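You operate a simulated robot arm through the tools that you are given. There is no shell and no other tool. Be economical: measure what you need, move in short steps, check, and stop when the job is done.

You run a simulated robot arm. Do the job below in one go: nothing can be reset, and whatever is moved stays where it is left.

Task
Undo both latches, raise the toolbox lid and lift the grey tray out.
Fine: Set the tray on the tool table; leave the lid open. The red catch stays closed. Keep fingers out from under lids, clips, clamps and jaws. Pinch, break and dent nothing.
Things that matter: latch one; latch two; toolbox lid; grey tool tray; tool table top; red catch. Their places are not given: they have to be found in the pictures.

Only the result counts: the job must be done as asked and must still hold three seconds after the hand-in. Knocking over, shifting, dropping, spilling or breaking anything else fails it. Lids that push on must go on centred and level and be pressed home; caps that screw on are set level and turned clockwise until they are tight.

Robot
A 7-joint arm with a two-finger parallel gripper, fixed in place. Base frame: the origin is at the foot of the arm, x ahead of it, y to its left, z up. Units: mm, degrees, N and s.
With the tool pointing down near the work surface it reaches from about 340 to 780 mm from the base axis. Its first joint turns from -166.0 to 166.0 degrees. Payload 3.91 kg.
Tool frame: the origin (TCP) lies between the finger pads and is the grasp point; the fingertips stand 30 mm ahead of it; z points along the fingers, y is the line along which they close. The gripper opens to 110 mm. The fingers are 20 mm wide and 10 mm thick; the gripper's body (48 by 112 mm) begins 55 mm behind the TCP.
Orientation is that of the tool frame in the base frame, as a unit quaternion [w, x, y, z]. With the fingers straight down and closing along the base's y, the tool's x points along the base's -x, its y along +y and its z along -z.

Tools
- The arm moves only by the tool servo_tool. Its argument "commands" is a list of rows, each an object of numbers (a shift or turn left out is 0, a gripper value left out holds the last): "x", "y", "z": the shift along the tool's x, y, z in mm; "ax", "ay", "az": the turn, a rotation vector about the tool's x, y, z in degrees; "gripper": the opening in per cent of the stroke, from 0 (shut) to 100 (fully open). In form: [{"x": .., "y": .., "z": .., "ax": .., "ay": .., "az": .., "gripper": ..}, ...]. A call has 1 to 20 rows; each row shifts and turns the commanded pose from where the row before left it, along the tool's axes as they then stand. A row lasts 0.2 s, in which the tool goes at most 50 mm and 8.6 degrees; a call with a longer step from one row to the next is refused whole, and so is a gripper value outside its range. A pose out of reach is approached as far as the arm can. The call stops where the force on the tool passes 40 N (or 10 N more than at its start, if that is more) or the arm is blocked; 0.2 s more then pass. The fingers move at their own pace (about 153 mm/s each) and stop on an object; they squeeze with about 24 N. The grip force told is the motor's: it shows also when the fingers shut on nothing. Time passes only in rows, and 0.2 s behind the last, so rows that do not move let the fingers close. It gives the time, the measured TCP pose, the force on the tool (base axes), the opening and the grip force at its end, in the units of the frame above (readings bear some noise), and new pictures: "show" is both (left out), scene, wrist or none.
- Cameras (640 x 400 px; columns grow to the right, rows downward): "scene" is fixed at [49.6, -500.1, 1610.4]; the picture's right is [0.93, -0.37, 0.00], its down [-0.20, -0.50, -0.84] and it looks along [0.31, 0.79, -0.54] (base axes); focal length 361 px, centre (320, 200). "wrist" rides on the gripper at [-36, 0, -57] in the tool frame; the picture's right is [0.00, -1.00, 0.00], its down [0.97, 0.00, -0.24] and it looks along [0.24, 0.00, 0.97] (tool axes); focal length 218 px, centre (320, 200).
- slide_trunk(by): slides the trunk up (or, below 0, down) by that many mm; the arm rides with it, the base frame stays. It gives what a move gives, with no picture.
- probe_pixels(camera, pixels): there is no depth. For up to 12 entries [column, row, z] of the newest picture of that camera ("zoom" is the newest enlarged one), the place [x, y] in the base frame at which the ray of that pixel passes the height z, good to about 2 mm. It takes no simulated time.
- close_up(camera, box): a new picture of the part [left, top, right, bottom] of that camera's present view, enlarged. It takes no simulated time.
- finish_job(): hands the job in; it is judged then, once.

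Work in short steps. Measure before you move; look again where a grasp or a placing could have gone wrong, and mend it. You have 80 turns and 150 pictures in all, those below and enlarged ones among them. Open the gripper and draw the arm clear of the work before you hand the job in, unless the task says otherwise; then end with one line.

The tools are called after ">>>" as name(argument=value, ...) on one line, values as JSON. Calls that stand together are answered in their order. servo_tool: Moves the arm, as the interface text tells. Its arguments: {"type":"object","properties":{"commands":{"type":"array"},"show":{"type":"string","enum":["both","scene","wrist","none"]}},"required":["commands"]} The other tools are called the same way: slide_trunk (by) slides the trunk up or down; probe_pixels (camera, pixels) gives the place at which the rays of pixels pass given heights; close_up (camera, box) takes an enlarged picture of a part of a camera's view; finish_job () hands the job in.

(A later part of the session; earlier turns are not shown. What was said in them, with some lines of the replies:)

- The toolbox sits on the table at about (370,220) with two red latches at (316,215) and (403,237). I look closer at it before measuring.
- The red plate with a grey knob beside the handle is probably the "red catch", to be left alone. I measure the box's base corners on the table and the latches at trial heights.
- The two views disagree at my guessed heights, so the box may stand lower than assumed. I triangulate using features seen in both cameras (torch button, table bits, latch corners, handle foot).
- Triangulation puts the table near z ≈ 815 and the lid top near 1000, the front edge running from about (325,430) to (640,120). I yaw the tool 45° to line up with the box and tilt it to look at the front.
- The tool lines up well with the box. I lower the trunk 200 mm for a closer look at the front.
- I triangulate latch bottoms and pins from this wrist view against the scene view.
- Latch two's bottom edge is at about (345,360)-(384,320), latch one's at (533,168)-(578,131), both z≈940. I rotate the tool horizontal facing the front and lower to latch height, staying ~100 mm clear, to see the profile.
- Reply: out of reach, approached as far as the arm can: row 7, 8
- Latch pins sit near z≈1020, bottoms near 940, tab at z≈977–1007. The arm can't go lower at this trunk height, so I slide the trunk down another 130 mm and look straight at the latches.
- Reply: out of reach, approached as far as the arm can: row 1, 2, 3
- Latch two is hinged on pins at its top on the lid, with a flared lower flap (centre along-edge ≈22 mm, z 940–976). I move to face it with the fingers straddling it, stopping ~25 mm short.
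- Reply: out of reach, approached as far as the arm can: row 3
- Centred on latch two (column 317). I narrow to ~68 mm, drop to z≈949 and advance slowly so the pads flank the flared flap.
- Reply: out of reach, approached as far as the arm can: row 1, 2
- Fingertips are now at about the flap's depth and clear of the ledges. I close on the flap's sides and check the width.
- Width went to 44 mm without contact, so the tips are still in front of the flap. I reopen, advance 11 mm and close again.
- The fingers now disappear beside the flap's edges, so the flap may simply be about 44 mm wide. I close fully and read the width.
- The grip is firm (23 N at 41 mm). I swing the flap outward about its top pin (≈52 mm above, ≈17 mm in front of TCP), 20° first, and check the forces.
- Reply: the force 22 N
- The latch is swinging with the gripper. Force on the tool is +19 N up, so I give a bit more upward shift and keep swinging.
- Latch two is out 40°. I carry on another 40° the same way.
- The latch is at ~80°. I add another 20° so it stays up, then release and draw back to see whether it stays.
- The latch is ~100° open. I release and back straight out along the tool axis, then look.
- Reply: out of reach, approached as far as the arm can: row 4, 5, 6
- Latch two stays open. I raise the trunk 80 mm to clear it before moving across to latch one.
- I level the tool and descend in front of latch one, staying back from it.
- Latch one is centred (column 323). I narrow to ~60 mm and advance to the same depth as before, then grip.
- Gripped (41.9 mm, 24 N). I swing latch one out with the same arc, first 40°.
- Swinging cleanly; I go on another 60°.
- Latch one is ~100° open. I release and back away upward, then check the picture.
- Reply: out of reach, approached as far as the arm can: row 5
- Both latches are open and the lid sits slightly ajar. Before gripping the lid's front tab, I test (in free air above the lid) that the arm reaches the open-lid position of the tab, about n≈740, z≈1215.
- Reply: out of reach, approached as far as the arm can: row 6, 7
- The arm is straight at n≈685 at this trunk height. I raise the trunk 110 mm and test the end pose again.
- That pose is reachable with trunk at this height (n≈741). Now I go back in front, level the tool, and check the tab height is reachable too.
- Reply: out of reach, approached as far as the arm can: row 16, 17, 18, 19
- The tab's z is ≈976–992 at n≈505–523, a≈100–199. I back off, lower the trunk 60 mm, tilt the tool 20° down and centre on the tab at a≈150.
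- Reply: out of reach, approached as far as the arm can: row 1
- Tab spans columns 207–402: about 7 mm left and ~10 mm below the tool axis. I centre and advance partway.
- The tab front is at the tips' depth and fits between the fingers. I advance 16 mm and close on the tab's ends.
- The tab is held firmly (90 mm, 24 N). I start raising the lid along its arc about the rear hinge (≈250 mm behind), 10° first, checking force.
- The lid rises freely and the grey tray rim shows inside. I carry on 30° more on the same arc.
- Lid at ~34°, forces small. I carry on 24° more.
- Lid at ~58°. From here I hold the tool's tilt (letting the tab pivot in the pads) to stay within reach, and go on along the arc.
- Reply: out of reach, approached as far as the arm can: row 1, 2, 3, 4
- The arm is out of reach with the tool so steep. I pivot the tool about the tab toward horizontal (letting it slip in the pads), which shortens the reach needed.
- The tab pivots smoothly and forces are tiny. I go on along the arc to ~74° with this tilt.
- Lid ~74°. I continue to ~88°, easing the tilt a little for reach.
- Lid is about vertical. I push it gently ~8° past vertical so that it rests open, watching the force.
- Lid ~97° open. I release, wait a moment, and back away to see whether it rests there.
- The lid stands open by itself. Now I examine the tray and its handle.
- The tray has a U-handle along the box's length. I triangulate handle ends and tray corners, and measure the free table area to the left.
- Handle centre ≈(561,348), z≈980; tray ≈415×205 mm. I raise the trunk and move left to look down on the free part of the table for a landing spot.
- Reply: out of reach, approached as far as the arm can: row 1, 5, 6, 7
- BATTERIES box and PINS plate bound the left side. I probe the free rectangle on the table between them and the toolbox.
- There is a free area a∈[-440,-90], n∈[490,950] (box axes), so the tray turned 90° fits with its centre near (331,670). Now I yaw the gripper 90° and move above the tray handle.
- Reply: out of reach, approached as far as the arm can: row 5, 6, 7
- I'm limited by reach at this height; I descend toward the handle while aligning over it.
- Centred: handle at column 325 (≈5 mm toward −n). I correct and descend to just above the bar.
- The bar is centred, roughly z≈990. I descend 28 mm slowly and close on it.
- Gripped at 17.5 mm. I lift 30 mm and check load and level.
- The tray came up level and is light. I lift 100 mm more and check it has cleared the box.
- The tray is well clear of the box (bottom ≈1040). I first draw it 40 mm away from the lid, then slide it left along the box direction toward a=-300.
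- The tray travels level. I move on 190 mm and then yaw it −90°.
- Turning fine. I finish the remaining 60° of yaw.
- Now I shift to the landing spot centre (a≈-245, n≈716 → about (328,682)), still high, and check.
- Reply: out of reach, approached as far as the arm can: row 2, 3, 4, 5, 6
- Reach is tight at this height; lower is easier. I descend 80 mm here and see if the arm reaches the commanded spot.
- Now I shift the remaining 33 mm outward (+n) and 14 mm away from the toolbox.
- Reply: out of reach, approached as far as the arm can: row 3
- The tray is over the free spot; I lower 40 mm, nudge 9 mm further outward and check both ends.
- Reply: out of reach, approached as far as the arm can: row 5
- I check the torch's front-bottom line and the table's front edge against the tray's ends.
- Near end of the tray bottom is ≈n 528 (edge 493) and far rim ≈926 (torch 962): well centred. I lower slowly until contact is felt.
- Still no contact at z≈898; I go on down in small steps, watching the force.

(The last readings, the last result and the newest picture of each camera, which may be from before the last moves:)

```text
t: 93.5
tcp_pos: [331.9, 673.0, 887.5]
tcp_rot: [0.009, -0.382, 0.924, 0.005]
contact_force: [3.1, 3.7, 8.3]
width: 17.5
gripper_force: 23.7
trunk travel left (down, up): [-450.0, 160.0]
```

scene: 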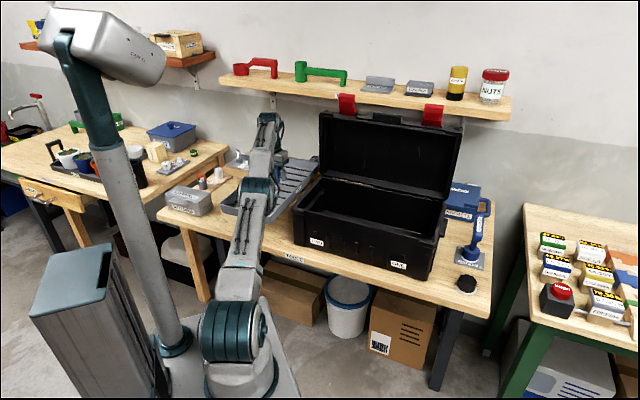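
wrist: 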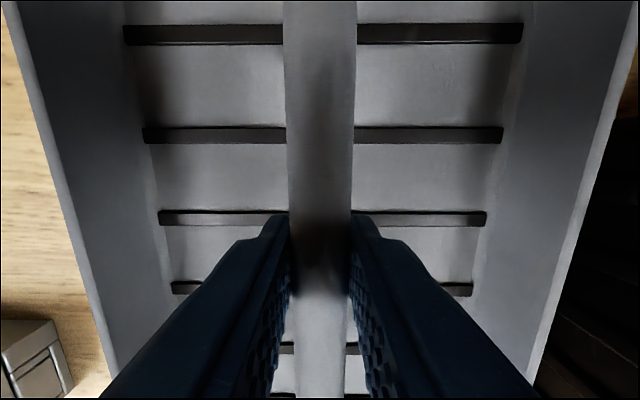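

Contact (force +8 N up at z≈887.5). I look before releasing.

>>> close_up(camera="scene", box=[200, 150, 330, 250])

```text
4.00 times, centred on (265, 200) of scene
```

zoom: 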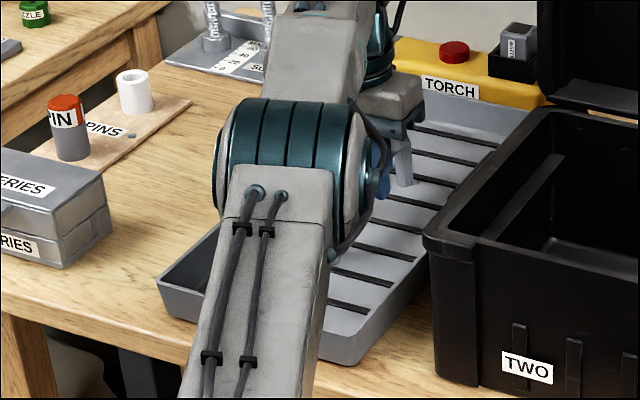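

The tray rests flat on the table, clear of the edge and torch. I open the gripper and rise straight up.

>>> servo_tool(commands=[{"gripper": 30}, {"gripper": 45}, {}, {"z": -10}, {"z": -20}, {"z": -30}, {"z": -30}, {"z": -30}, {"x": 20, "z": -20}, {"x": 30, "z": -20}, {"x": 40}, {"x": 40}, {"x": 40}], show="both")

```text
t: 96.3
tcp_pos: [238.0, 653.2, 1084.0]
tcp_rot: [0.007, -0.383, 0.924, 0.002]
contact_force: [-0.2, 0.4, 0.6]
width: 49.6
gripper_force: 0.1
out of reach, approached as far as the arm can: row 7, 8, 9, 10, 11, 12, 13
trunk travel left (down, up): [-450.0, 160.0]
```

scene: 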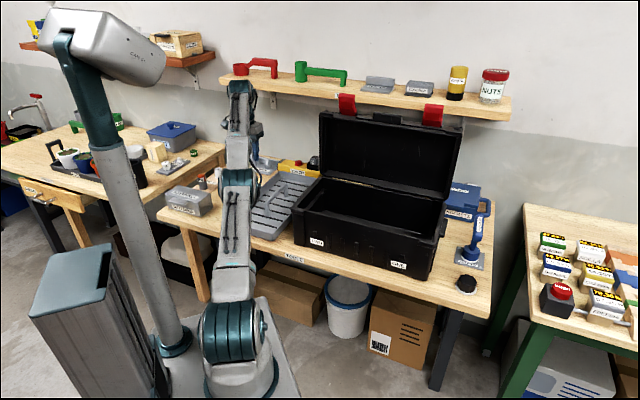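
wrist: 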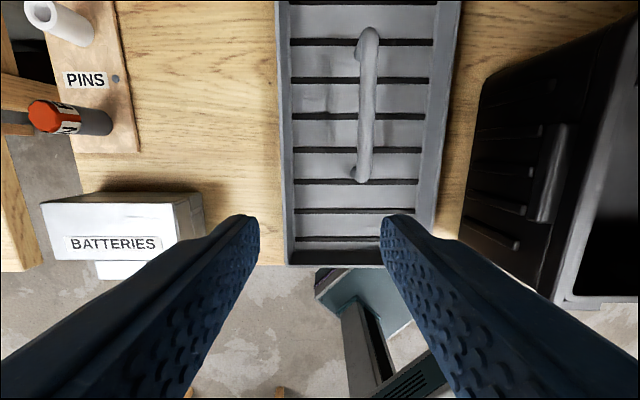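

The tray stands fully on the table and the gripper is free of it. I draw the arm back and take a final check of the scene.

>>> servo_tool(commands=[{"x": 30, "z": -15}, {"x": 30, "z": -15}, {"x": 30, "z": -15}, {"x": 30, "z": -15}, {}], show="wrist")

>>> close_up(camera="scene", box=[220, 80, 480, 280])

```text
t: 97.5
tcp_pos: [177.4, 631.3, 1161.6]
tcp_rot: [0.006, -0.383, 0.924, 0.001]
contact_force: [0.2, 1.2, 0.2]
width: 49.5
gripper_force: 0.0
out of reach, approached as far as the arm can: row 1, 2, 3, 4
trunk travel left (down, up): [-450.0, 160.0]
```

wrist: 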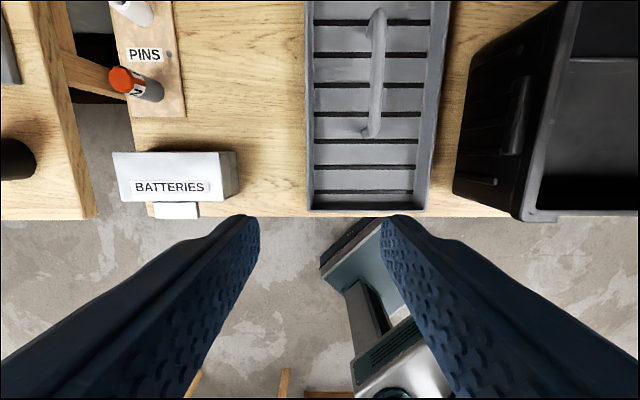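

```text
2.00 times, centred on (350, 180) of scene
```

zoom: 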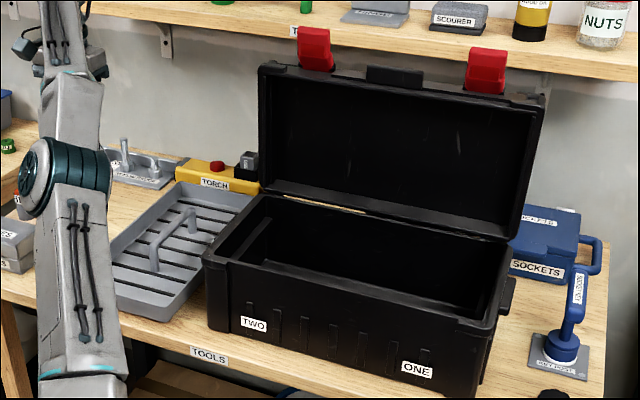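

Lid open, both latches undone, the tray is on the table, and nothing else has moved. I hand in.

>>> finish_job()

```text
The job is handed in.
```

Both latches are undone, the lid stands open, and the grey tray is on the tool table to the left of the box. I took the red plate on the lid, beside the handle, to be the red catch and didn't touch it; it was out of view in the last pictures. Nothing else looked disturbed, and the gripper is open with the arm drawn clear.
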